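You operate a simulated robot arm through the tools that you are given. There is no shell and no other tool. Be economical: measure what you need, move in short steps, check, and stop when the job is done.

The job below is to be done with a simulated two-armed robot. You get a single attempt, and the scene is never put back.

Task
Put the thick black ring from the blue bench behind the slotted frame on top of the slab on the top of the drawer chest. Fetch the thick cream ring from the blue bench behind the slotted frame and set it on the top of the drawer chest. Take the thick black block and put it on top of the blue labelled block. Take the lid off the little brown tub and lay it down on the top of the brown table. Put the grey tin on the bench inside the corner fence. Put the grey cone on the gold brass plate on the top of the brown table. Put the yellow block labelled "No 26" from the top of the brown table on the top of the plywood board and the yellow block that says "No 57" in the small blue tray. Put the bottle marked "OIL 75" from the top of the brown table on the shelf under the brown table and the bottle that says "OIL 50" on the ledge by the pump. Open the green cabinet drawer, put the steel block on the top of the brown table away in the inside of the green cabinet drawer, then shut the drawer. Open the green table door, take the small blue tub from the upper shelf behind the green table door and leave it on the wide steel tray and shut the door again. The order is free. Set down upright: grey tin, bottle.
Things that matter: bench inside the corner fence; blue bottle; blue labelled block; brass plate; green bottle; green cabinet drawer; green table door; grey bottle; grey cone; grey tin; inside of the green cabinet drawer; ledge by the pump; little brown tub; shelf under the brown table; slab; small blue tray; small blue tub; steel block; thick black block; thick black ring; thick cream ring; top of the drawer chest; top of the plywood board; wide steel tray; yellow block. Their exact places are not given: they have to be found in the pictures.

Only the result counts: the job must be done as asked and must still hold three seconds after the hand-in. Knocking over, shifting, dropping, spilling or breaking anything else fails it. A push-on lid holds only when it is set on centred and level and pressed home; a screw cap is set on level and turned clockwise until tight.

Robot
Two 7-joint arms with two-finger parallel grippers on one trunk, on a base that drives. Base frame: it is fixed to the floor where the robot stands at the start and does not move with it; the origin is under the middle of the robot, x ahead of it, y to its left, z up; the surface under the hand at the start is at about z = 800. Units: mm, rad, N and s.
The left shoulder is at the start at [71, 156, 1005], the right one opposite. Places, roughly: bench inside the corner fence (19x15 cm) [-1580, 1320, 800]; blue bottle, green bottle, grey bottle [-2750, -3500, 750]; blue labelled block [750, 0, 250]; brass plate (6x10x2 cm) [-1100, -3700, 800]; green cabinet drawer [-7400, 600, 500]; green table door [-8100, 5200, 400]; grey cone (5x5x5 cm) [-1600, -3500, 800]; grey tin [-1500, -3250, 750]; inside of the green cabinet drawer [-7500, 600, 400]; ledge by the pump (17x16 cm) [-2700, -6920, 560]; little brown tub (9x9x6 cm) [-1000, -3300, 800]; shelf under the brown table [-1900, -3600, 200]; slab [-1500, 2250, 1000]; small blue tray (21x17x8 cm) [-2300, -3800, 800]; small blue tub (16x16x10 cm) [-8500, 5300, 500]; steel block [-2500, -3750, 750]; thick black block (8x6x4 cm) [600, -2600, 800]; thick black ring (6x6x4 cm) [700, -100, 800]; thick cream ring (6x6x4 cm) [700, -300, 800]; top of the drawer chest [-1400, 2300, 900]; top of the plywood board [-6000, -1700, 600]; wide steel tray (30x20x3 cm) [-8400, 1200, 400]; yellow block [-2750, -3750, 750]. Payload 3.91 kg a hand.
The TCP of each hand is the grasp point between the finger pads, 30 mm short of the fingertips. In the tool frame z runs along the fingers and y along their closing line. Largest opening 110 mm; finger width 20, thickness 10; the body of the gripper, 48 by 112 mm, starts 55 mm behind the TCP.
Orientation is told as [roll, pitch, yaw] about the base's x, y, z axes, in that order, counted from this pose: with the fingers straight down and closing along the base's y, the tool's x points along the base's -x, its y along +y and its z along -z.

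Tools
- The arms move only by the tool apply_moves. It takes "left_moves", "right_moves" or both (then of equal length, played together; a hand with none holds still); each is a list that holds one entry, the list of rows, each a list of 7 numbers: the opening, from 0 (shut) to 1 (fully open), then the shift along the base's x, y, z in units of 250 mm (1.0 is 250 mm), then the turn, a rotation vector about the base's x, y, z in units of 180 degrees (1.0 is 180 degrees). In form: [[[hand, x, y, z, wx, wy, wz], ...]]. A call has 1 to 20 rows; each row is the pose to reach, as a shift and turn from the pose commanded when the call began. A call with a number of a shift or a turn outside -1 to 1 is refused whole. Each row takes 0.2 s and may step no farther than 50 mm and 0.15 rad from the row before; otherwise, or with a gripper value out of range, the whole call is refused. Where a pose cannot be reached the arm comes as near as it can. A force on the tool above 40 N (or 10 N above the force at the start of the call, whichever is more), or a blocked arm, ends the call early, and 0.2 s more pass. The fingers move at their own pace (about 108 mm/s each) and stop on an object; they squeeze with about 34 N. The grip force told is the motor's: it shows also when the fingers shut on nothing. Time passes only in rows, and 0.2 s behind the last, so rows that repeat a pose let the fingers close. The reply holds the time, the measured pose of the TCP, the force on the tool along the base axes, the opening and the grip force, in the units named above and with some noise, with the torque about the TCP (base axes, N m) and any sound that the robot's microphone picked up, and new pictures: "show" is both (left out), scene, wrist or none (wrist: the cameras of the hands that moved).
- Cameras (640 x 400 px; columns grow to the right, rows downward): "scene" is now at [136.6, -17.2, 1231.9]; the picture's right is [-0.21, -0.98, 0.00], its down [-0.57, 0.12, -0.81] and it looks along [0.79, -0.17, -0.59] (base axes); focal length 234 px, centre (320, 200). "left" rides on the left gripper at [72, -17, -104] in its tool frame; the picture's right is [0.23, 0.97, 0.00], its down [-0.76, 0.18, -0.62] and it looks along [-0.61, 0.14, 0.78] (tool axes); focal length 222 px, centre (320, 200). "right" rides on the right gripper at [72, 17, -103] in its tool frame; the picture's right is [-0.23, 0.97, 0.00], its down [-0.76, -0.18, -0.62] and it looks along [-0.61, -0.14, 0.78] (tool axes); focal length 222 px, centre (320, 200).
- raise_lower(by): slides the trunk up (or, below 0, down) by that many mm; the arms and the scene camera ride with it, the base frame stays. It gives what a move gives, with no picture.
- roll_base(legs): drives the robot by 1 to 6 legs, each [ahead, left, turn to the left] in mm, mm and rad, along the robot's own axes; the way and the turn of a leg run together, so that a leg with both is an arc; at most 1500 mm and 3.142 rad a leg. The arms and the cameras ride along, it lands a little off, and it stops where it bumps. It gives what a move gives, and a new picture of the scene camera.
- aim_head(pan, tilt): turns the head with the scene camera to pan (to the left, within 1.501 rad either way) and tilt (down, from -0.506 to 1.204), counted from straight ahead of the robot. It gives what a move gives, and a new picture of the scene camera.
- point_at(camera, pixels): for up to 12 pixels [column, row] of the newest picture of that camera ("zoom" is the newest enlarged one), the place [x, y, z] in the base frame of the surface seen there, good to about 2 mm. It takes no simulated time.
- inspect(camera, box): a new picture of the part [left, top, right, bottom] of that camera's present view, enlarged. It takes no simulated time.
- job_done(): hands the job in; it is judged then, once.

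Go step by step. Measure first, check grasps and placings, and put right what went wrong. The budget is 399 turns and 360 pictures, counting those below and the enlarged ones. Unless the task says otherwise, let go and move clear before handing in.

The tools are called after "Emit:" as a command line: name --argument value ..., lists and objects as JSON in quotes. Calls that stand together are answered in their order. apply_moves: Moves the arms, as the interface text tells. Its arguments: {"type":"object","properties":{"left_moves":{"type":"array","items":{"type":"array","items":{"type":"array","items":{"type":"number"}}}},"right_moves":{"type":"array","items":{"type":"array","items":{"type":"array","items":{"type":"number"}}}},"show":{"type":"string","enum":["both","scene","wrist","none"]}},"required":[]} The other tools are called the same way: raise_lower (by) slides the trunk up or down; roll_base (legs) drives the base; aim_head (pan, tilt) turns the head that bears the scene camera; point_at (camera, pixels) gives the place of the surface under pixels of a picture; inspect (camera, box) takes an enlarged picture of a part of a camera's view; job_done () hands the job in.

At the start:

```text
clock: 0.0
left_tcp_pos: [627.6, 130.6, 1078.9]
left_orientation: [0.001, 0.0, 0.001]
left_wrist_force: [0.1, -0.2, 0.1]
left_moment: [-0.02, 0.03, 0.03]
left_grip_width: 110.0
left_finger_force: 0.0
right_tcp_pos: [630.3, -339.6, 1104.7]
right_orientation: [0.001, -0.001, 0.0]
right_wrist_force: [-0.7, 0.7, -0.7]
right_moment: [-0.02, -0.01, 0.0]
right_grip_width: 110.0
right_finger_force: 0.1
trunk travel left (down, up): [-450.0, 490.0]
robot x, y, heading: [-0.3, -0.5, -0.0]
head pan, tilt: [-0.215, 0.625]
```

scene: 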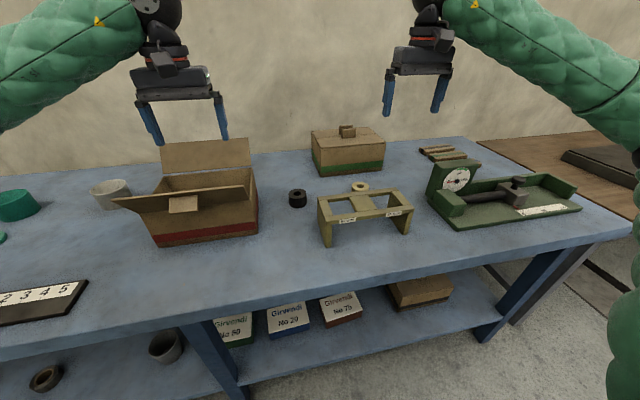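
right: 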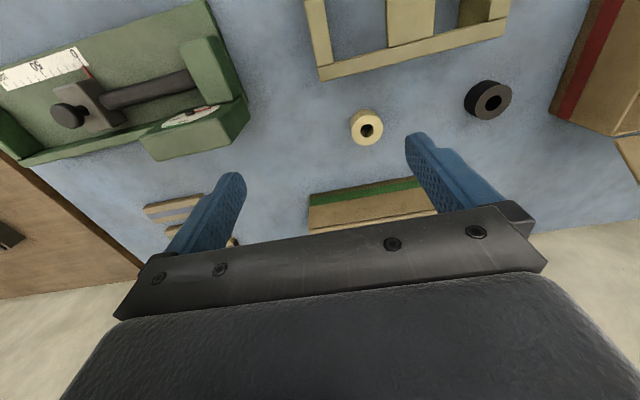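
left: 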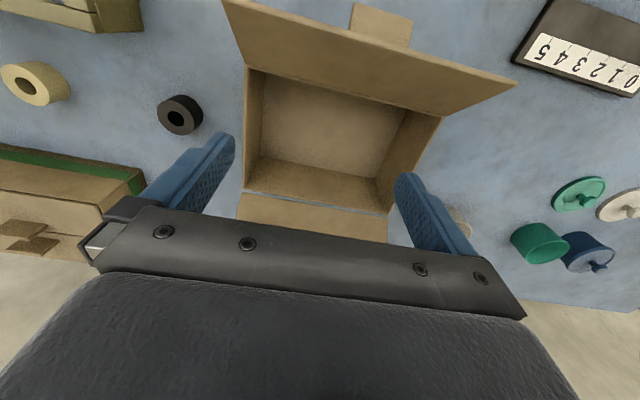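

The scene picture shows the black ring at (297,198), the cream ring at (360,187), and the blue labelled block under the bench at (288,320). I measure them first.

Emit:
point_at --camera "scene" --pixels '[[297, 192], [297, 203], [360, 184], [360, 190], [288, 308], [288, 325], [235, 325], [340, 300], [365, 205], [350, 130], [320, 275], [420, 290]]'

Emit:
point_at --camera "right" --pixels '[[367, 115], [356, 130], [378, 122], [367, 142], [480, 85], [472, 104], [500, 90], [490, 102], [420, 60], [330, 75]]'

Emit:
inspect --camera "scene" --box '[200, 140, 480, 340]'

```text
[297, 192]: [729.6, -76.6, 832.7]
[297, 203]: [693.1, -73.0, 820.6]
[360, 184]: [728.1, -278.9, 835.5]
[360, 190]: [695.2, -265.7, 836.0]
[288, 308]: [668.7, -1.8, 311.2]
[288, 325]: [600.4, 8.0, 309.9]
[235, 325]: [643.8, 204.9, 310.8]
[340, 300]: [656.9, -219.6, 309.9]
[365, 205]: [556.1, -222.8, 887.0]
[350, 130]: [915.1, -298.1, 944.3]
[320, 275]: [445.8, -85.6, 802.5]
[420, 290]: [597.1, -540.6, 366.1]
```

```text
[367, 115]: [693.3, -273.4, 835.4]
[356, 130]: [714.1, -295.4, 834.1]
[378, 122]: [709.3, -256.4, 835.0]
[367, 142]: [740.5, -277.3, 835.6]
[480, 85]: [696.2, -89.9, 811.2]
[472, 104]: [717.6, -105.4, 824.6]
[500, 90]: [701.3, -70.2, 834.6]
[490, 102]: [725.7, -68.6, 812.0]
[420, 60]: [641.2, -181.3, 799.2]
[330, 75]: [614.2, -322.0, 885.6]
```

```text
2.00 times, centred on (340, 240) of scene
```

zoom: 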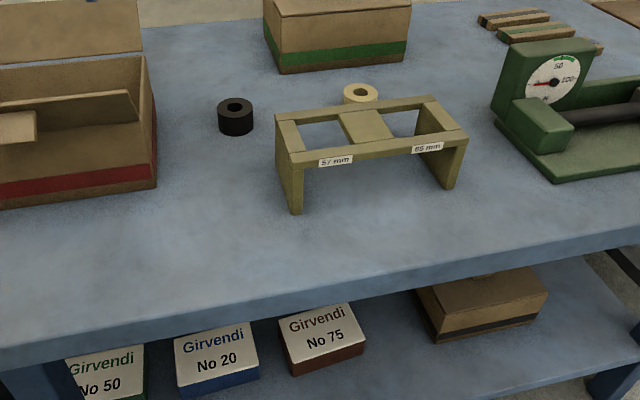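

The cream ring's top centre is near (717,-276,835), and the black ring's is near (712,-78,835). I move both hands above them and look again.

Emit:
apply_moves --left_moves '[[[1, 0.067, -0.166, 0, 0, 0, 0], [1, 0.134, -0.331, 0, 0, 0, 0], [1, 0.202, -0.497, 0, 0, 0, 0], [1, 0.269, -0.662, 0, 0, 0, 0], [1, 0.336, -0.828, 0, 0, 0, 0], [1, 0.336, -0.828, -0.143, 0, 0, 0], [1, 0.336, -0.828, -0.286, 0, 0, 0], [1, 0.336, -0.828, -0.43, 0, 0, 0], [1, 0.336, -0.828, -0.573, 0, 0, 0], [1, 0.336, -0.828, -0.716, 0, 0, 0]]]' --right_moves '[[[1, 0.069, 0.051, 0, 0, 0, 0], [1, 0.139, 0.102, 0, 0, 0, 0], [1, 0.208, 0.152, 0, 0, 0, 0], [1, 0.278, 0.203, 0, 0, 0, 0], [1, 0.347, 0.254, 0, 0, 0, 0], [1, 0.347, 0.254, -0.164, 0, 0, 0], [1, 0.347, 0.254, -0.328, 0, 0, 0], [1, 0.347, 0.254, -0.492, 0, 0, 0], [1, 0.347, 0.254, -0.656, 0, 0, 0], [1, 0.347, 0.254, -0.82, 0, 0, 0]]]' --show "wrist"

```text
clock: 2.2
left_tcp_pos: [711.0, -75.1, 899.2]
left_orientation: [-0.001, 0.001, 0.001]
left_wrist_force: [-0.7, 0.4, 0.2]
left_moment: [-0.01, -0.01, 0.01]
left_grip_width: 110.2
left_finger_force: 0.0
right_tcp_pos: [719.3, -275.6, 898.1]
right_orientation: [0.0, 0.001, 0.0]
right_wrist_force: [-0.6, 0.6, 0.6]
right_moment: [0.0, 0.0, -0.02]
right_grip_width: 109.7
right_finger_force: 0.0
trunk travel left (down, up): [-450.0, 490.0]
robot x, y, heading: [2.6, -1.4, -0.0]
head pan, tilt: [-0.215, 0.625]
```

right: 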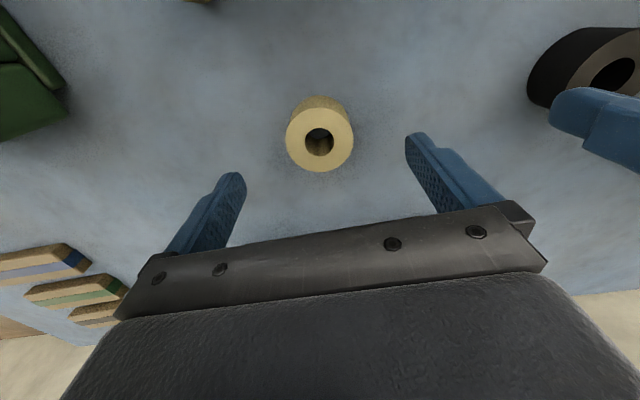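
left: 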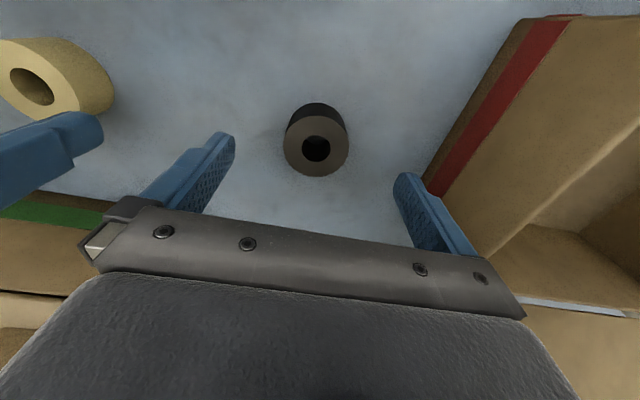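

Both rings are seen well: cream at (320,140), black at (316,147). I measure their top rims.

Emit:
point_at --camera "right" --pixels '[[290, 140], [350, 140], [320, 166], [320, 115]]'

Emit:
point_at --camera "left" --pixels '[[287, 147], [345, 147], [316, 173], [316, 122]]'

```text
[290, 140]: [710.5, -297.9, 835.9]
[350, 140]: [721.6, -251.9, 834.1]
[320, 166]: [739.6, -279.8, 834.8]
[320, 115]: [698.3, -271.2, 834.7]
```

```text
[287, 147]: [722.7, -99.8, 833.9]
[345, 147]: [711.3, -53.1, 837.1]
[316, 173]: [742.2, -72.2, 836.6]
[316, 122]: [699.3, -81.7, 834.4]
```

Cream centre is (718,-275) and black centre is (719,-77). I lower both hands, grip and lift.

Emit:
apply_moves --left_moves '[[[1, 0.03, -0.006, -0.12, 0, 0, 0], [1, 0.03, -0.006, -0.264, 0, 0, 0], [0, 0.03, -0.006, -0.264, 0, 0, 0], [0, 0.03, -0.006, -0.264, 0, 0, 0], [0, 0.03, -0.006, -0.264, 0, 0, 0], [0, 0.03, -0.006, -0.1, 0, 0, 0], [0, 0.03, -0.006, 0.1, 0, 0, 0], [0, 0.03, -0.006, 0.3, 0, 0, 0], [0, 0.03, -0.006, 0.5, 0, 0, 0], [0, 0.03, -0.006, 0.7, 0, 0, 0]]]' --right_moves '[[[1, -0.004, 0.002, -0.12, 0, 0, 0], [1, -0.004, 0.002, -0.26, 0, 0, 0], [0, -0.004, 0.002, -0.26, 0, 0, 0], [0, -0.004, 0.002, -0.26, 0, 0, 0], [0, -0.004, 0.002, -0.26, 0, 0, 0], [0, -0.004, 0.002, -0.1, 0, 0, 0], [0, -0.004, 0.002, 0.1, 0, 0, 0], [0, -0.004, 0.002, 0.3, 0, 0, 0], [0, -0.004, 0.002, 0.5, 0, 0, 0], [0, -0.004, 0.002, 0.7, 0, 0, 0]]]' --show "scene"

```text
clock: 4.4
left_tcp_pos: [715.6, -76.6, 1075.9]
left_orientation: [0.0, -0.001, 0.0]
left_wrist_force: [-0.8, 0.4, -0.6]
left_moment: [-0.01, 0.0, 0.01]
left_grip_width: 53.0
left_finger_force: 33.7
right_tcp_pos: [715.0, -275.5, 1074.9]
right_orientation: [-0.001, 0.001, 0.0]
right_wrist_force: [-0.8, 0.3, -0.9]
right_moment: [0.01, -0.03, 0.0]
right_grip_width: 53.1
right_finger_force: 34.5
trunk travel left (down, up): [-450.0, 490.0]
robot x, y, heading: [-0.2, 0.9, 0.002]
head pan, tilt: [-0.215, 0.625]
```

scene: 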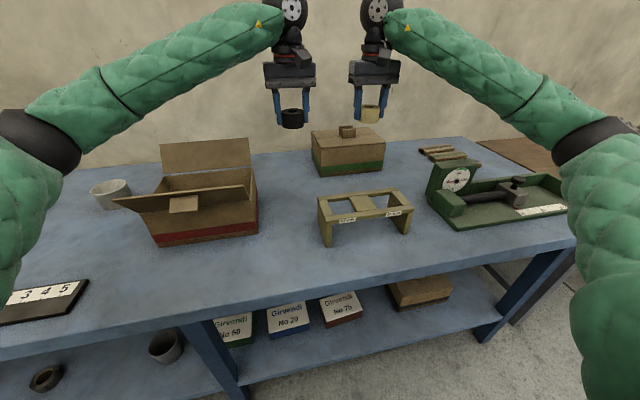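

Both rings are held (53 mm wide). I look left with the head before driving.

Emit:
aim_head --pan 1.5 --tilt 0.3

Emit:
roll_base --legs '[[-350, 0, 0], [0, 0, 1.2]]'

```text
clock: 6.1
left_tcp_pos: [717.7, -77.0, 1074.6]
left_orientation: [0.0, 0.0, 0.0]
left_wrist_force: [1.1, -0.2, -0.4]
left_moment: [0.0, 0.0, -0.01]
left_grip_width: 52.8
left_finger_force: 34.4
right_tcp_pos: [717.3, -276.6, 1073.8]
right_orientation: [0.0, 0.0, 0.0]
right_wrist_force: [-0.4, 0.5, -0.8]
right_moment: [0.05, 0.0, -0.03]
right_grip_width: 53.1
right_finger_force: 34.0
trunk travel left (down, up): [-450.0, 490.0]
robot x, y, heading: [-1.3, -0.3, 0.001]
head pan, tilt: [1.499, 0.3]
```

scene: 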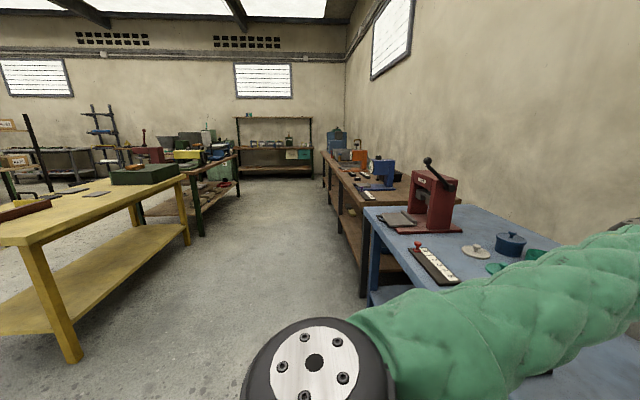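

```text
clock: 11.4
left_tcp_pos: [-24.3, 641.6, 1074.4]
left_orientation: [0.0, 0.003, 1.206]
left_wrist_force: [0.2, 0.6, -0.9]
left_moment: [-0.05, -0.02, -0.01]
left_grip_width: 52.6
left_finger_force: 33.9
right_tcp_pos: [163.1, 571.4, 1075.1]
right_orientation: [0.001, 0.001, 1.205]
right_wrist_force: [0.2, 0.4, -0.7]
right_moment: [-0.06, -0.06, 0.04]
right_grip_width: 53.2
right_finger_force: 34.1
trunk travel left (down, up): [-450.0, 490.0]
robot x, y, heading: [-349.4, -2.1, 1.206]
head pan, tilt: [1.499, 0.3]
```

scene: 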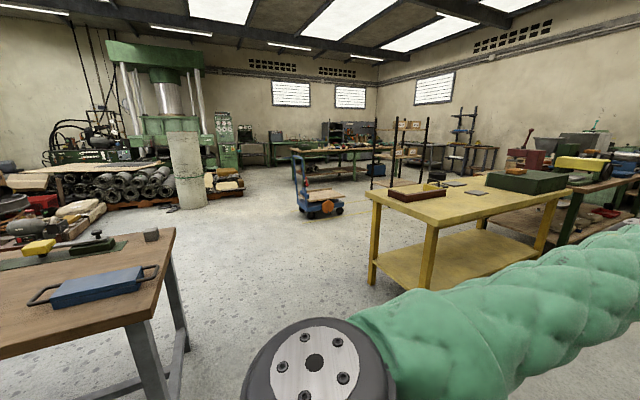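

I'm looking down the aisle at the yellow table and green-legged bench. I pan toward the chest.

Emit:
aim_head --pan 0.75 --tilt 0.3

Emit:
inspect --camera "scene" --box '[160, 80, 480, 280]'

Emit:
point_at --camera "scene" --pixels '[[100, 260], [200, 200], [250, 190], [300, 180], [150, 200], [320, 300]]'

```text
clock: 12.5
left_tcp_pos: [-23.9, 642.5, 1074.4]
left_orientation: [0.0, 0.001, 1.205]
left_wrist_force: [-0.2, 0.3, -1.0]
left_moment: [-0.01, -0.02, -0.02]
left_grip_width: 52.8
left_finger_force: 34.1
right_tcp_pos: [162.8, 570.6, 1073.4]
right_orientation: [0.0, 0.001, 1.203]
right_wrist_force: [0.5, -0.4, 0.2]
right_moment: [0.02, -0.03, -0.02]
right_grip_width: 52.8
right_finger_force: 34.0
trunk travel left (down, up): [-450.0, 490.0]
robot x, y, heading: [-349.4, -1.3, 1.207]
head pan, tilt: [0.75, 0.3]
```

scene: 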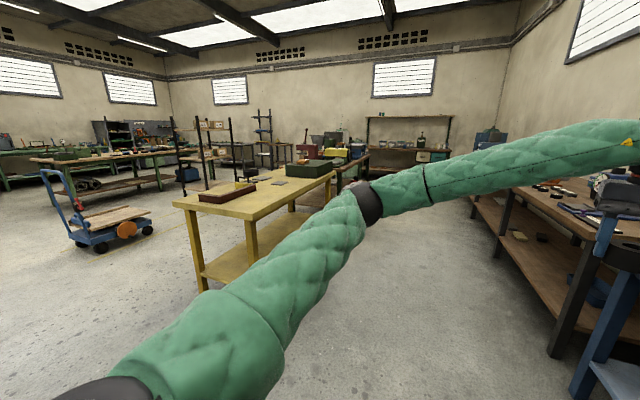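

```text
2.00 times, centred on (320, 180) of scene
```

zoom: 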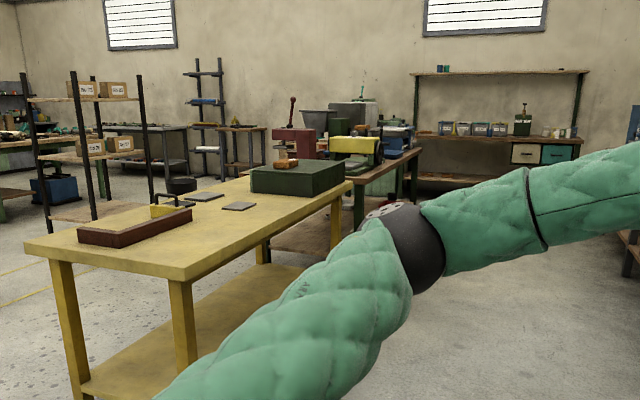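

```text
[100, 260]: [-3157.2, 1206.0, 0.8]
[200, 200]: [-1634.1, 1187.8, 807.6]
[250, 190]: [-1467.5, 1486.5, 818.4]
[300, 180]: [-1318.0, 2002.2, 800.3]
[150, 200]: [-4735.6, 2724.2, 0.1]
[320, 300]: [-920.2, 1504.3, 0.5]
```

The chest is the green box at the far end of the yellow table, and the fence is at its near end. I raise the trunk, turn to face -x and strafe to the chest.

Emit:
raise_lower --by 150

Emit:
roll_base --legs '[[0, 0, 1.935], [0, -1125, 0], [0, -1125, 0]]'

Emit:
aim_head --pan 0 --tilt 0.6

```text
clock: 14.3
left_tcp_pos: [-22.3, 642.4, 1225.2]
left_orientation: [-0.001, 0.003, 1.206]
left_wrist_force: [-0.6, 0.6, -0.5]
left_moment: [0.0, -0.01, -0.02]
left_grip_width: 52.7
left_finger_force: 33.9
right_tcp_pos: [162.5, 571.5, 1224.1]
right_orientation: [-0.001, 0.002, 1.204]
right_wrist_force: [-0.3, 0.1, -0.7]
right_moment: [0.0, -0.02, 0.02]
right_grip_width: 52.9
right_finger_force: 34.2
trunk travel left (down, up): [-600.0, 340.0]
robot x, y, heading: [-351.8, 0.1, 1.205]
head pan, tilt: [0.75, 0.3]
```

```text
clock: 29.9
left_tcp_pos: [-1074.2, 2299.6, 1224.5]
left_orientation: [-0.002, 0.0, -3.138]
left_wrist_force: [0.1, 0.2, -0.3]
left_moment: [0.0, 0.01, -0.01]
left_grip_width: 52.9
left_finger_force: 34.0
right_tcp_pos: [-1073.7, 2498.4, 1223.7]
right_orientation: [0.001, 0.001, -3.137]
right_wrist_force: [0.0, -0.8, -1.0]
right_moment: [0.02, 0.01, -0.01]
right_grip_width: 52.9
right_finger_force: 34.5
trunk travel left (down, up): [-600.0, 340.0]
robot x, y, heading: [-356.2, 2225.2, -3.133]
head pan, tilt: [0.75, 0.3]
```

scene: 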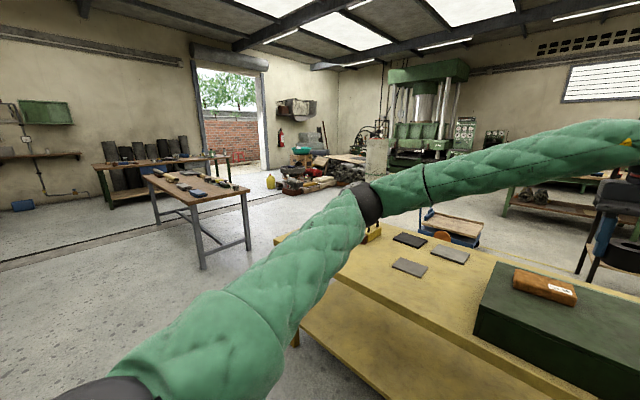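

```text
clock: 31.0
left_tcp_pos: [-1074.6, 2298.8, 1223.9]
left_orientation: [0.002, 0.002, -3.139]
left_wrist_force: [-0.2, -0.2, -0.9]
left_moment: [-0.02, 0.03, -0.02]
left_grip_width: 53.0
left_finger_force: 34.1
right_tcp_pos: [-1073.5, 2497.9, 1223.0]
right_orientation: [0.001, 0.0, -3.14]
right_wrist_force: [0.0, 0.4, -1.0]
right_moment: [0.03, 0.02, 0.04]
right_grip_width: 52.8
right_finger_force: 33.7
trunk travel left (down, up): [-600.0, 340.0]
robot x, y, heading: [-355.1, 2222.8, -3.135]
head pan, tilt: [0.0, 0.6]
```

scene: 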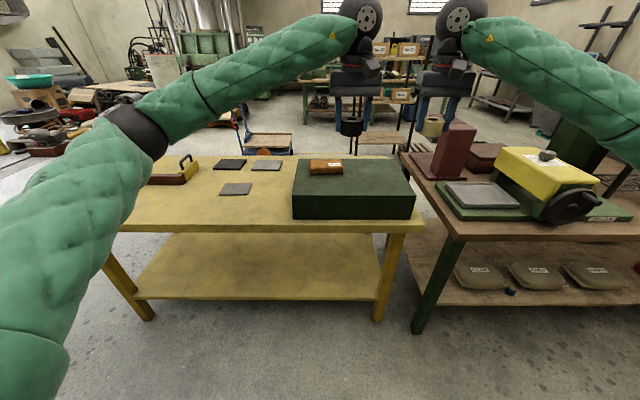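

The slab (325,165) lies on the green chest (355,185). I measure them.

Emit:
inspect --camera "scene" --box '[270, 130, 430, 230]'

Emit:
point_at --camera "scene" --pixels '[[312, 164], [340, 164], [326, 161], [326, 168], [300, 190], [405, 190], [365, 180], [385, 165], [350, 222], [380, 185], [174, 180], [190, 160]]'

```text
4.00 times, centred on (350, 180) of scene
```

zoom: 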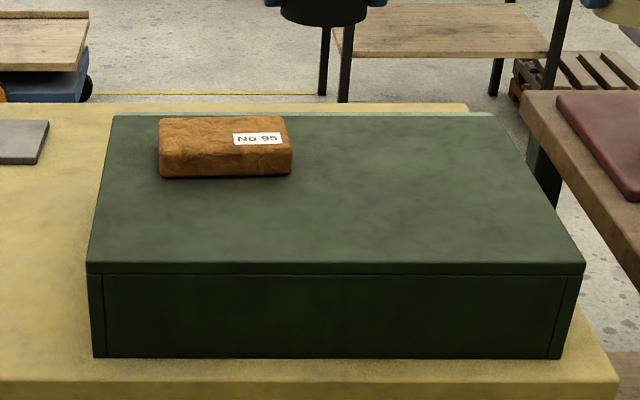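

```text
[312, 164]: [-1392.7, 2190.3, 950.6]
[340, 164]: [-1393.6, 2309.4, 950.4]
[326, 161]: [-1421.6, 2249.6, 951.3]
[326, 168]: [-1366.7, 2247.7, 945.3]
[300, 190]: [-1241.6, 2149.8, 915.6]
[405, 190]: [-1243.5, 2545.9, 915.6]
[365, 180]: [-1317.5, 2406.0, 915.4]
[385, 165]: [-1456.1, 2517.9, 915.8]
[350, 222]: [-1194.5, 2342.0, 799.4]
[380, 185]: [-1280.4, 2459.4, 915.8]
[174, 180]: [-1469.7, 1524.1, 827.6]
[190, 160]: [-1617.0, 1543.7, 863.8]
```

The slab's top centre is about (-1397,2249,951), and chest top z is 915. I drive 300 ahead.

Emit:
roll_base --legs '[[300, 0, 0]]'

Emit:
inspect --camera "left" --box '[0, 0, 640, 400]'

```text
clock: 33.1
left_tcp_pos: [-1377.9, 2299.6, 1225.1]
left_orientation: [0.0, 0.001, -3.138]
left_wrist_force: [0.3, 0.3, -0.9]
left_moment: [-0.01, -0.02, 0.01]
left_grip_width: 53.1
left_finger_force: 34.0
right_tcp_pos: [-1376.6, 2497.6, 1223.6]
right_orientation: [0.001, 0.003, -3.14]
right_wrist_force: [-0.1, -0.7, -0.9]
right_moment: [-0.01, -0.03, 0.03]
right_grip_width: 53.0
right_finger_force: 33.6
trunk travel left (down, up): [-600.0, 340.0]
robot x, y, heading: [-661.8, 2222.5, -3.143]
head pan, tilt: [0.0, 0.6]
```

scene: 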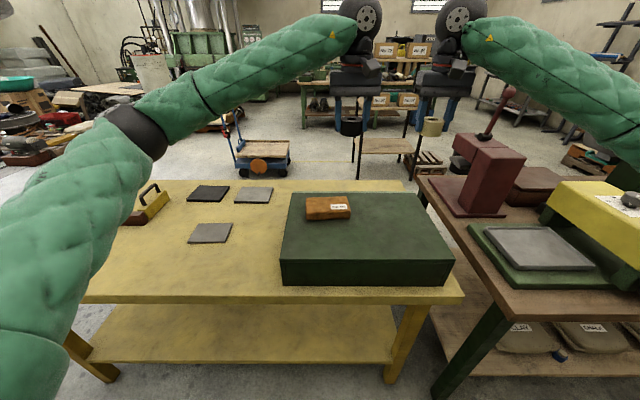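

```text
1.00 times, centred on (320, 200) of left (not enlarged: the box is as wide or as high as the picture)
```

zoom: 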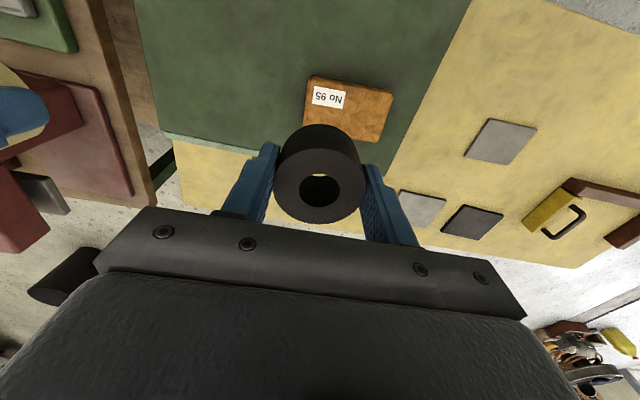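

The slab shows at (345,108) in the left view; I measure its corners.

Emit:
point_at --camera "zoom" --pixels '[[312, 81], [389, 96], [377, 138], [307, 124], [345, 108]]'

Emit:
point_at --camera "scene" --pixels '[[310, 200], [345, 200], [330, 198], [330, 213], [310, 217], [348, 216]]'

```text
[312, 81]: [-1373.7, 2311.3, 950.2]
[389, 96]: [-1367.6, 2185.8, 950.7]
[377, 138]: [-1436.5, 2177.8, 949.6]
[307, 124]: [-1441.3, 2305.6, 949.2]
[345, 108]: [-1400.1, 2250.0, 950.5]
```

```text
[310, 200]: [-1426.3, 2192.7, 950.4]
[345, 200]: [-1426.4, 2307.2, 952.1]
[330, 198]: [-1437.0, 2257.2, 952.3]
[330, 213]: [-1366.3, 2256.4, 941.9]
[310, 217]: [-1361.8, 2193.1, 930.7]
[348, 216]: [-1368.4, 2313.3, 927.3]
```

Slab centre is (-1404,2246,950). I lower the trunk back by 150, then set both rings.

Emit:
raise_lower --by -150

Emit:
apply_moves --left_moves '[[[0, -0.052, -0.107, 0, 0, 0, 0], [0, -0.104, -0.214, 0, 0, 0, 0], [0, -0.104, -0.214, -0.15, 0, 0, 0], [0, -0.104, -0.214, -0.26, 0, 0, 0]]]' --right_moves '[[[0, 0.06, -0.08, 0, 0, 0, 0], [0, 0.12, -0.16, 0, 0, 0, 0], [0, 0.12, -0.16, -0.2, 0, 0, 0], [0, 0.12, -0.16, -0.4, 0, 0, 0]]]' --show "scene"

Emit:
inspect --camera "scene" --box '[240, 140, 480, 290]'

```text
clock: 34.8
left_tcp_pos: [-1376.2, 2298.8, 1076.0]
left_orientation: [0.0, 0.0, -3.136]
left_wrist_force: [0.4, -0.1, -1.1]
left_moment: [0.0, -0.01, 0.0]
left_grip_width: 53.0
left_finger_force: 34.4
right_tcp_pos: [-1374.3, 2496.8, 1074.0]
right_orientation: [0.0, 0.0, -3.139]
right_wrist_force: [1.1, 0.8, -1.5]
right_moment: [0.0, -0.01, 0.0]
right_grip_width: 53.1
right_finger_force: 34.0
trunk travel left (down, up): [-450.0, 490.0]
robot x, y, heading: [-654.4, 2226.2, -3.143]
head pan, tilt: [0.0, 0.6]
```

```text
clock: 35.8
left_tcp_pos: [-1401.7, 2247.5, 1010.5]
left_orientation: [0.001, 0.0, -3.137]
left_wrist_force: [0.7, -0.3, -0.9]
left_moment: [0.0, 0.0, 0.0]
left_grip_width: 52.8
left_finger_force: 33.9
right_tcp_pos: [-1345.5, 2457.1, 974.1]
right_orientation: [-0.001, -0.001, -3.14]
right_wrist_force: [-0.3, -0.1, -0.3]
right_moment: [-0.01, -0.03, -0.01]
right_grip_width: 53.0
right_finger_force: 33.9
trunk travel left (down, up): [-450.0, 490.0]
robot x, y, heading: [-656.9, 2220.6, -3.139]
head pan, tilt: [0.0, 0.6]
```

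scene: 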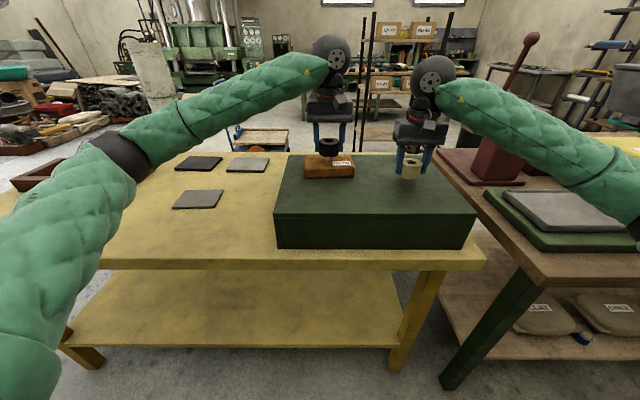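

```text
2.67 times, centred on (360, 215) of scene
```

zoom: 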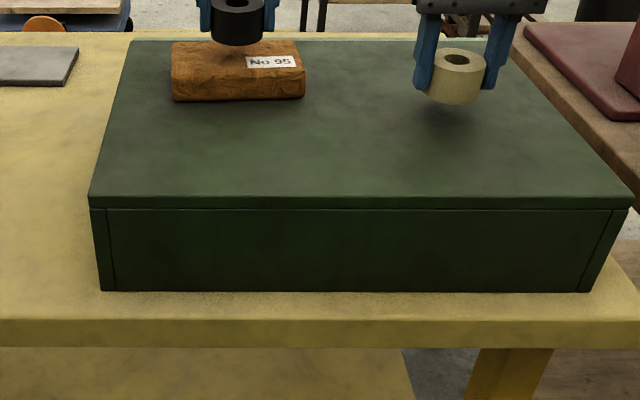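

Both are about 25 mm above their places. I lower, open and rise.

Emit:
apply_moves --left_moves '[[[0, 0, 0, -0.06, 0, 0, 0], [0, 0, 0, -0.102, 0, 0, 0], [0, 0, 0, -0.102, 0, 0, 0], [1, 0, 0, -0.102, 0, 0, 0], [1, 0, 0, -0.102, 0, 0, 0], [1, 0, 0, 0.05, 0, 0, 0], [1, 0, 0, 0.25, 0, 0, 0], [1, 0, 0, 0.45, 0, 0, 0]]]' --right_moves '[[[0, 0, 0, -0.06, 0, 0, 0], [0, 0, 0, -0.1, 0, 0, 0], [0, 0, 0, -0.1, 0, 0, 0], [1, 0, 0, -0.1, 0, 0, 0], [1, 0, 0, -0.1, 0, 0, 0], [1, 0, 0, 0.05, 0, 0, 0], [1, 0, 0, 0.25, 0, 0, 0], [1, 0, 0, 0.45, 0, 0, 0]]]' --show "scene"

Emit:
inspect --camera "scene" --box '[240, 120, 480, 270]'

```text
clock: 37.6
left_tcp_pos: [-1400.3, 2245.3, 1122.9]
left_orientation: [-0.003, 0.0, -3.139]
left_wrist_force: [-0.2, -0.5, -0.5]
left_moment: [0.0, 0.04, 0.01]
left_grip_width: 110.1
left_finger_force: 0.0
right_tcp_pos: [-1344.0, 2456.7, 1088.6]
right_orientation: [0.001, -0.003, -3.138]
right_wrist_force: [-0.8, 0.4, 0.7]
right_moment: [0.0, 0.04, 0.0]
right_grip_width: 109.9
right_finger_force: 0.1
trunk travel left (down, up): [-450.0, 490.0]
robot x, y, heading: [-653.5, 2221.6, -3.136]
head pan, tilt: [0.0, 0.6]
```

scene: 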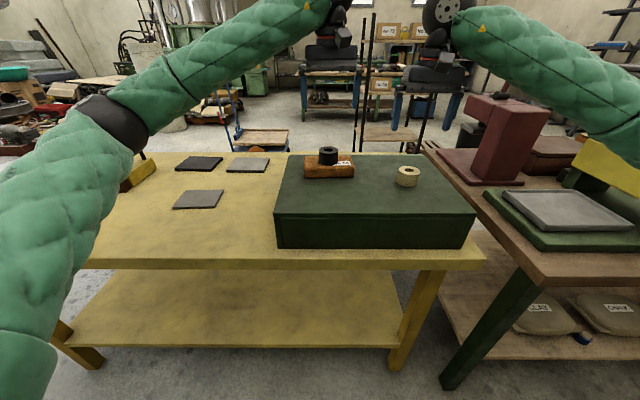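

```text
2.67 times, centred on (360, 195) of scene
```

zoom: 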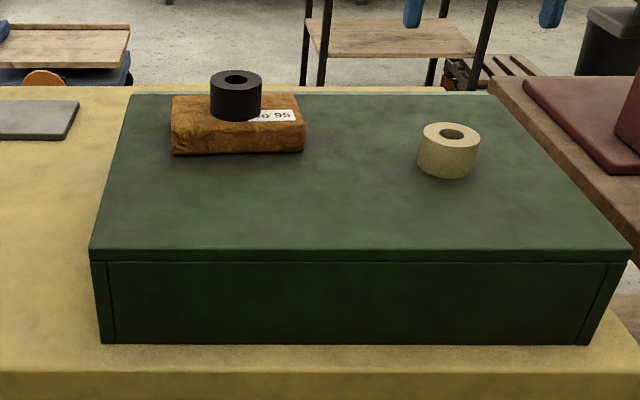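

Both rings are placed. Now I drive back along the aisle to the black block near (600,-2600), turning in the open at y=0.

Emit:
roll_base --legs '[[-300, 0, 0], [0, 1110, 0], [0, 1110, 0], [0, 0, 3.141], [0, -1250, 0], [0, -1250, 0]]'

```text
clock: 69.5
left_tcp_pos: [393.5, -2530.5, 1121.9]
left_orientation: [0.0, -0.001, 0.022]
left_wrist_force: [0.0, -0.3, 0.2]
left_moment: [0.01, 0.03, 0.0]
left_grip_width: 110.0
left_finger_force: 0.1
right_tcp_pos: [343.2, -2743.3, 1086.1]
right_orientation: [0.0, 0.0, 0.018]
right_wrist_force: [0.3, 0.0, -0.1]
right_moment: [-0.03, 0.0, -0.01]
right_grip_width: 110.0
right_finger_force: 0.1
trunk travel left (down, up): [-450.0, 490.0]
robot x, y, heading: [-350.1, -2520.3, 0.024]
head pan, tilt: [0.0, 0.6]
```

scene: 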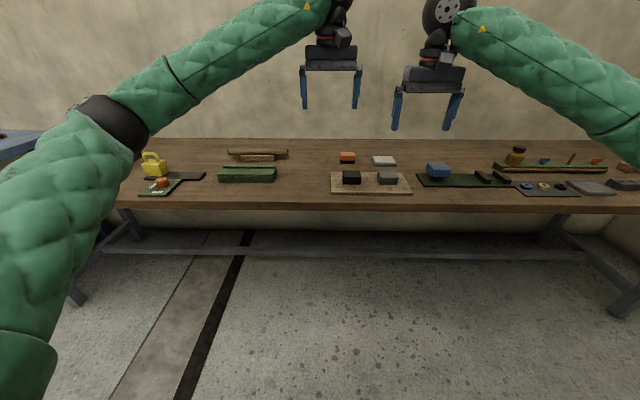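

Emit:
inspect --camera "scene" --box '[310, 140, 470, 240]'

Emit:
point_at --camera "scene" --pixels '[[351, 174], [345, 182], [351, 182], [360, 180], [387, 175], [387, 182], [370, 182], [350, 205]]'

```text
4.00 times, centred on (390, 190) of scene
```

zoom: 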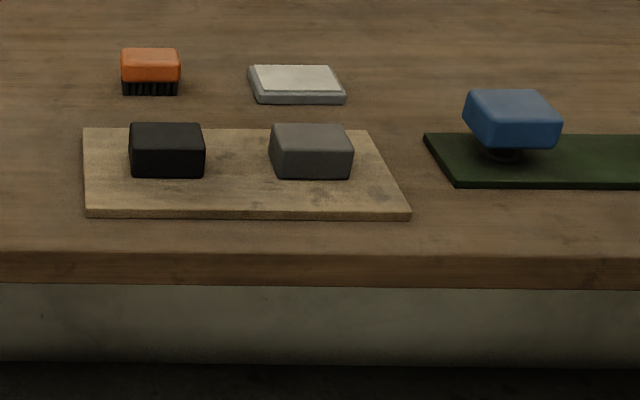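

```text
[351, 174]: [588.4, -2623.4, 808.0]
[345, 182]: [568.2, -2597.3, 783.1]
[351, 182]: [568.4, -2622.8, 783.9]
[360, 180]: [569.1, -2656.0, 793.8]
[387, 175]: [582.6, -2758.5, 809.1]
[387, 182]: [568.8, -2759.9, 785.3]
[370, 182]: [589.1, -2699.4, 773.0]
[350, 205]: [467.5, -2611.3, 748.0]
```

The black block (351,178) sits at about y -2627, x 568–630, z 773–809 and the grey one is its neighbour. I drive 250 ahead, then reach it with a 45° tilt, so that it can later go in under the bench.

Emit:
roll_base --legs '[[250, 0, -0.022]]'

Emit:
inspect --camera "right" --box '[0, 0, 640, 400]'

```text
clock: 71.3
left_tcp_pos: [647.0, -2543.5, 1121.3]
left_orientation: [0.0, 0.003, 0.002]
left_wrist_force: [-0.2, 0.0, -0.4]
left_moment: [-0.02, 0.02, -0.03]
left_grip_width: 110.1
left_finger_force: 0.0
right_tcp_pos: [591.6, -2754.5, 1085.8]
right_orientation: [0.0, 0.0, -0.002]
right_wrist_force: [0.1, 0.4, -0.6]
right_moment: [0.03, 0.0, 0.02]
right_grip_width: 110.1
right_finger_force: 0.0
trunk travel left (down, up): [-450.0, 490.0]
robot x, y, heading: [-95.4, -2517.8, -0.0]
head pan, tilt: [0.0, 0.6]
```

scene: 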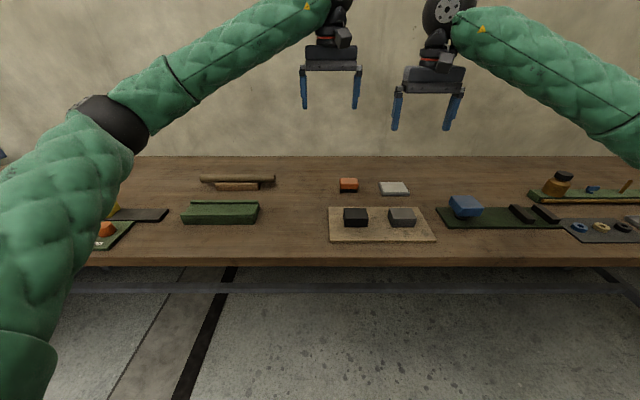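

```text
1.00 times, centred on (320, 200) of right (not enlarged: the box is as wide or as high as the picture)
```

zoom: 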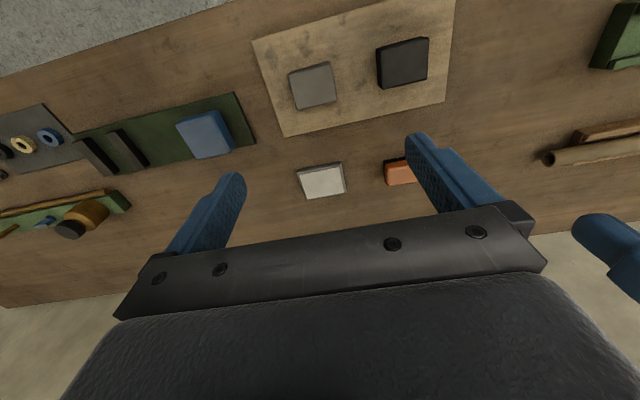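

Emit:
point_at --camera "zoom" --pixels '[[381, 50], [425, 40], [425, 73], [387, 85], [403, 62], [332, 100], [440, 95]]'

```text
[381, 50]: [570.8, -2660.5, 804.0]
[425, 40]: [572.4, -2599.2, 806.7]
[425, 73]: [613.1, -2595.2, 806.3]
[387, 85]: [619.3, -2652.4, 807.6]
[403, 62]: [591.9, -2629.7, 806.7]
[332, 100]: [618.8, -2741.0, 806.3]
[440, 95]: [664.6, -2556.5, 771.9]
```

The block is centred on (596,-2627), top z 807, base 773. I go to a 45° pre-grasp with the right hand and move the left hand aside.

Emit:
apply_moves --left_moves '[[[1, 0, 0.15, 0, 0, 0, 0], [1, 0, 0.3, 0, 0, 0, 0], [1, 0, 0.45, 0, 0, 0, 0], [1, 0, 0.6, 0, 0, 0, 0], [1, 0, 0.6, 0, 0, 0, 0], [1, 0, 0.6, 0, 0, 0, 0], [1, 0, 0.6, 0, 0, 0, 0]]]' --right_moves '[[[1, -0.04, 0.073, -0.12, 0, -0.0358, 0], [1, -0.08, 0.146, -0.24, 0, -0.0715, 0], [1, -0.12, 0.219, -0.36, 0, -0.107, 0], [1, -0.16, 0.291, -0.48, 0, -0.143, 0], [1, -0.2, 0.364, -0.6, 0, -0.179, 0], [1, -0.24, 0.437, -0.72, 0, -0.2145, 0], [1, -0.28, 0.51, -0.85, 0, -0.25, 0]]]' --show "wrist"

```text
clock: 73.0
left_tcp_pos: [645.7, -2393.3, 1120.6]
left_orientation: [0.001, 0.002, -0.001]
left_wrist_force: [-0.2, -0.6, 0.4]
left_moment: [0.01, 0.0, -0.01]
left_grip_width: 110.2
left_finger_force: 0.1
right_tcp_pos: [522.0, -2626.8, 873.2]
right_orientation: [0.0, -0.789, -0.001]
right_wrist_force: [-0.7, -0.8, -0.3]
right_moment: [-0.01, -0.01, 0.01]
right_grip_width: 110.0
right_finger_force: 0.1
trunk travel left (down, up): [-450.0, 490.0]
robot x, y, heading: [-99.0, -2519.7, -0.001]
head pan, tilt: [0.0, 0.6]
```

right: 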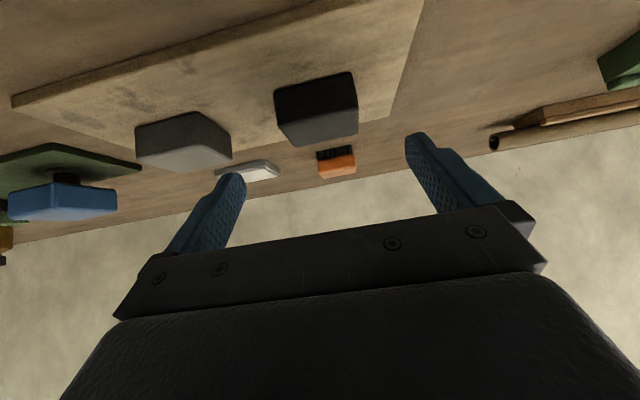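
left: 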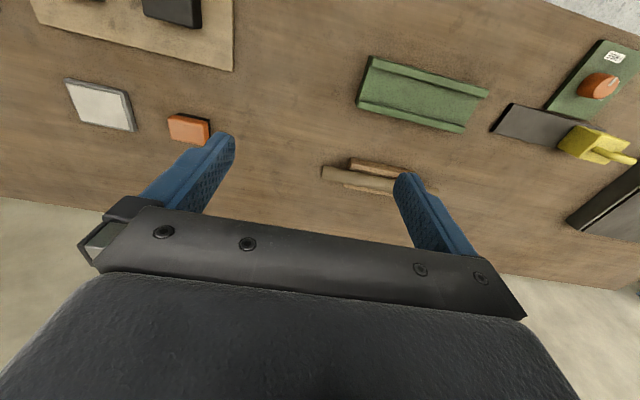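

Aligned with the black block at (318,110). I go in along the tool axis, grip and lift.

Emit:
apply_moves --right_moves '[[[1, 0.11, 0, -0.11, 0, 0, 0], [1, 0.21, 0, -0.21, 0, 0, 0], [1, 0.284, 0, -0.284, 0, 0, 0], [0, 0.284, 0, -0.284, 0, 0, 0], [0, 0.284, 0, -0.284, 0, 0, 0], [0, 0.284, 0, -0.284, 0, 0, 0], [0, 0.284, 0, -0.18, 0, 0, 0], [0, 0.284, 0, 0, 0, 0, 0], [0, 0.284, 0, 0.18, 0, 0, 0]]]' --show "wrist"

```text
clock: 75.0
left_tcp_pos: [646.8, -2391.9, 1121.5]
left_orientation: [-0.002, 0.0, -0.001]
left_wrist_force: [-0.2, 0.0, -0.1]
left_moment: [0.01, -0.02, 0.0]
left_grip_width: 110.1
left_finger_force: 0.0
right_tcp_pos: [591.6, -2628.0, 917.9]
right_orientation: [0.001, -0.785, 0.002]
right_wrist_force: [0.6, 0.5, -1.2]
right_moment: [-0.01, -0.01, 0.0]
right_grip_width: 69.5
right_finger_force: 33.7
trunk travel left (down, up): [-450.0, 490.0]
robot x, y, heading: [-95.2, -2518.4, -0.001]
head pan, tilt: [0.0, 0.6]
```

right: 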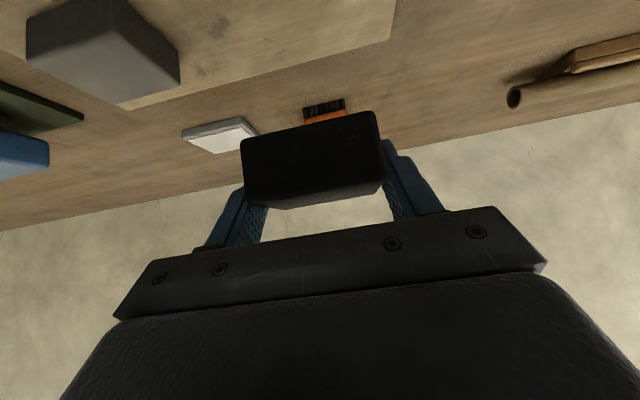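

Gripped (69.5 mm). I retract both hands and drive to the blue bench.

Emit:
apply_moves --left_moves '[[[0.3, -0.19, 0, 0, 0, 0, 0], [0.3, -0.38, 0, 0, 0, 0, 0], [0.3, -0.57, 0, 0, 0, 0, 0], [0.3, -0.76, 0, 0, 0, 0, 0], [0.3, -0.95, 0, 0, 0, 0, 0]]]' --right_moves '[[[0, -0.15, 0, 0.05, 0, 0, 0], [0, -0.3, 0, 0.1, 0, 0, 0], [0, -0.45, 0, 0.1, 0, 0, 0], [0, -0.6, 0, 0.1, 0, 0, 0], [0, -0.74, 0, 0.1, 0, 0, 0]]]' --show "none"

Emit:
roll_base --legs '[[-250, 0, 0], [0, 1300, 0], [0, 1330, 0]]'

```text
clock: 76.2
left_tcp_pos: [408.4, -2392.5, 1121.6]
left_orientation: [-0.002, 0.001, -0.002]
left_wrist_force: [0.2, 1.1, -0.5]
left_moment: [-0.04, -0.04, -0.02]
left_grip_width: 33.0
left_finger_force: 0.2
right_tcp_pos: [459.4, -2602.5, 957.5]
right_orientation: [0.0, -0.784, -0.002]
right_wrist_force: [0.0, 0.5, -1.8]
right_moment: [0.0, 0.0, 0.01]
right_grip_width: 69.5
right_finger_force: 33.7
right hand out of reach, approached as far as the arm can: row 4, 5
trunk travel left (down, up): [-450.0, 490.0]
robot x, y, heading: [-96.4, -2519.9, -0.004]
head pan, tilt: [0.0, 0.6]
```

```text
clock: 90.5
left_tcp_pos: [147.1, 260.7, 1122.3]
left_orientation: [-0.001, 0.003, 0.007]
left_wrist_force: [-0.4, 0.8, -0.2]
left_moment: [0.03, 0.04, -0.01]
left_grip_width: 33.1
left_finger_force: 0.1
right_tcp_pos: [198.9, 50.4, 958.9]
right_orientation: [-0.003, -0.784, 0.006]
right_wrist_force: [-0.3, 0.6, -2.4]
right_moment: [-0.01, 0.0, 0.0]
right_grip_width: 69.5
right_finger_force: 33.4
trunk travel left (down, up): [-450.0, 490.0]
robot x, y, heading: [-359.9, 130.5, 0.007]
head pan, tilt: [0.0, 0.6]
```

scene: 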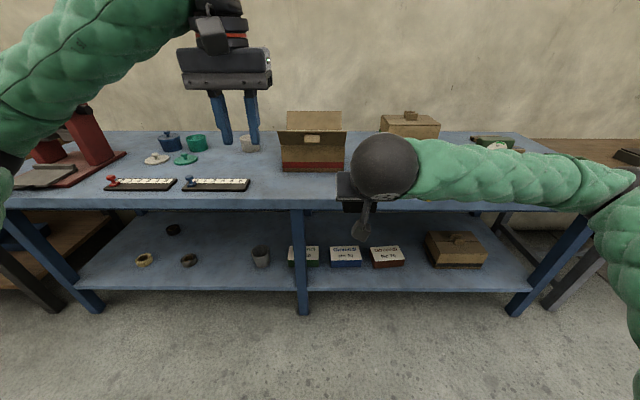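

The blue block "No 20" is at (345,255). I measure it, the bench's front edge and the leg.

Emit:
inspect --camera "scene" --box '[270, 200, 430, 300]'

Emit:
point_at --camera "scene" --pixels '[[345, 250], [333, 250], [357, 250], [345, 258], [345, 264], [345, 275], [345, 286], [300, 230], [300, 204], [225, 203], [305, 255], [387, 250]]'

```text
4.00 times, centred on (350, 250) of scene
```

zoom: 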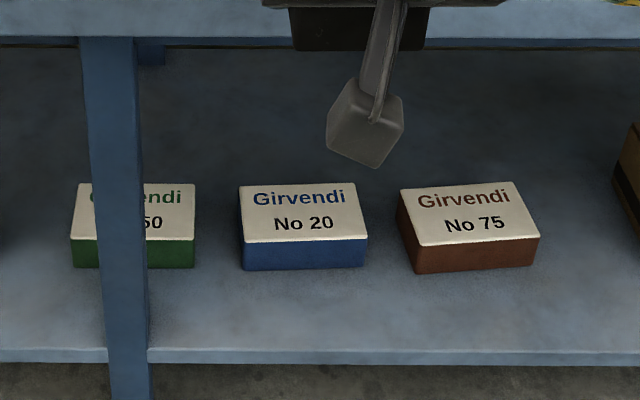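

```text
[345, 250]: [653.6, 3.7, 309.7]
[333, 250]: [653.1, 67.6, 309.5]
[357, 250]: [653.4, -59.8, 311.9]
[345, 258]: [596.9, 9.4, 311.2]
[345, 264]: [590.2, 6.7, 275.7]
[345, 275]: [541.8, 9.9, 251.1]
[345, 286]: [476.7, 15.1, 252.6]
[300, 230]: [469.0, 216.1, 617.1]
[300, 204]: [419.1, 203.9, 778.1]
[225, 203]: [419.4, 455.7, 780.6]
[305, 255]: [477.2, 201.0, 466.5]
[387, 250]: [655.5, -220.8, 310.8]
```

The block's top centre is about (640,5,310); the bench edge is at x 419 and a leg at y≈200. I lower the trunk fully, then lift the left hand and lower the right outside the bench.

Emit:
raise_lower --by -450

Emit:
apply_moves --left_moves '[[[0.3, 0, 0, 0.19, 0, 0, 0], [0.3, 0, 0, 0.38, 0, 0, 0], [0.3, 0, 0, 0.57, 0, 0, 0], [0.3, 0, 0, 0.76, 0, 0, 0], [0.3, 0, 0, 0.95, 0, 0, 0]]]' --right_moves '[[[0, 0, -0.03, -0.1, 0, 0, 0], [0, 0, -0.06, -0.2, 0, 0, 0], [0, 0, -0.09, -0.3, 0, 0, 0], [0, 0, -0.12, -0.4, 0, 0, 0], [0, 0, -0.14, -0.4, 0, 0, 0]]]' --show "scene"

```text
refused: -450 is not a number from -400 to 400
```

```text
clock: 91.7
left_tcp_pos: [144.0, 260.3, 1361.5]
left_orientation: [-0.001, 0.0, 0.007]
left_wrist_force: [-0.4, 0.6, 0.7]
left_moment: [0.01, 0.0, 0.02]
left_grip_width: 33.1
left_finger_force: 0.1
right_tcp_pos: [217.7, 24.3, 857.1]
right_orientation: [-0.002, -0.785, 0.006]
right_wrist_force: [0.4, 0.7, -2.0]
right_moment: [0.0, -0.01, -0.02]
right_grip_width: 69.7
right_finger_force: 33.8
right hand out of reach, approached as far as the arm can: row 1, 2, 3, 4, 5
trunk travel left (down, up): [-450.0, 490.0]
robot x, y, heading: [-358.4, 130.9, 0.006]
head pan, tilt: [0.0, 0.6]
```

scene: 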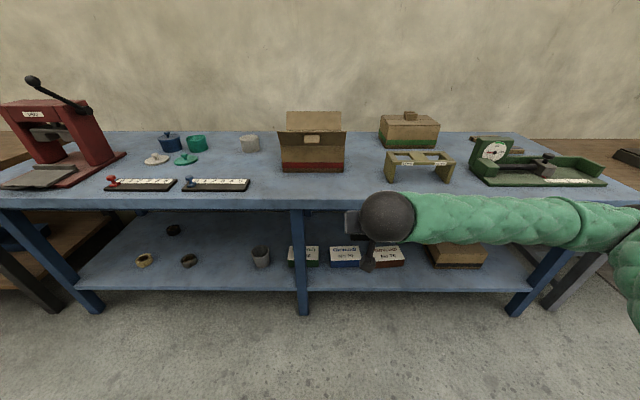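

I lower the trunk in two steps.

Emit:
raise_lower --by -400

Emit:
raise_lower --by -50

Emit:
roll_base --legs '[[180, 0, -0.006]]'

Emit:
inspect --camera "right" --box '[0, 0, 640, 400]'

```text
clock: 95.5
left_tcp_pos: [146.0, 260.4, 960.3]
left_orientation: [0.002, 0.001, 0.007]
left_wrist_force: [0.0, 0.3, 0.0]
left_moment: [0.01, 0.01, 0.0]
left_grip_width: 33.2
left_finger_force: 0.0
right_tcp_pos: [218.4, 24.1, 457.1]
right_orientation: [0.001, -0.785, 0.007]
right_wrist_force: [0.0, 0.0, -2.0]
right_moment: [0.01, 0.0, 0.01]
right_grip_width: 69.8
right_finger_force: 34.0
trunk travel left (down, up): [-50.0, 890.0]
robot x, y, heading: [-358.7, 130.2, 0.01]
head pan, tilt: [0.0, 0.6]
```

```text
clock: 96.4
left_tcp_pos: [145.8, 259.9, 910.5]
left_orientation: [0.001, 0.001, 0.006]
left_wrist_force: [0.1, -0.1, 0.1]
left_moment: [-0.01, 0.01, -0.02]
left_grip_width: 33.0
left_finger_force: 0.2
right_tcp_pos: [218.3, 24.0, 407.2]
right_orientation: [0.001, -0.783, 0.007]
right_wrist_force: [-0.6, 0.2, -1.8]
right_moment: [0.02, 0.01, 0.02]
right_grip_width: 69.5
right_finger_force: 34.0
trunk travel left (down, up): [0.0, 940.0]
robot x, y, heading: [-358.1, 129.5, 0.009]
head pan, tilt: [0.0, 0.6]
```

```text
clock: 97.9
left_tcp_pos: [327.5, 257.5, 910.3]
left_orientation: [0.0, 0.001, 0.001]
left_wrist_force: [-1.6, 0.2, 0.2]
left_moment: [-0.02, 0.0, -0.02]
left_grip_width: 33.2
left_finger_force: 0.0
right_tcp_pos: [398.7, 23.2, 406.4]
right_orientation: [0.001, -0.783, 0.0]
right_wrist_force: [0.3, 0.0, -1.4]
right_moment: [0.01, 0.0, 0.0]
right_grip_width: 69.5
right_finger_force: 34.2
trunk travel left (down, up): [0.0, 940.0]
robot x, y, heading: [-180.6, 131.5, 0.002]
head pan, tilt: [0.0, 0.6]
```

scene: 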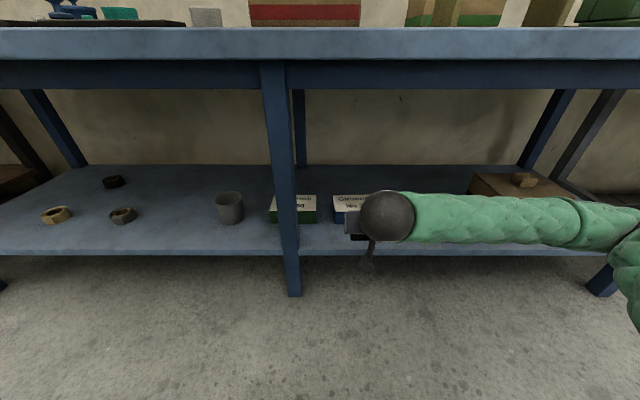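

```text
1.00 times, centred on (320, 200) of right (not enlarged: the box is as wide or as high as the picture)
```

zoom: 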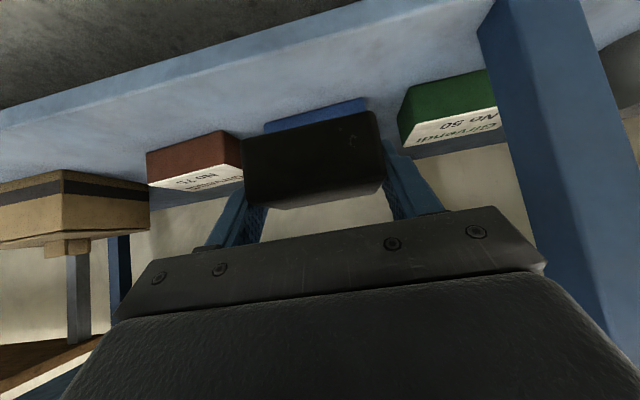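

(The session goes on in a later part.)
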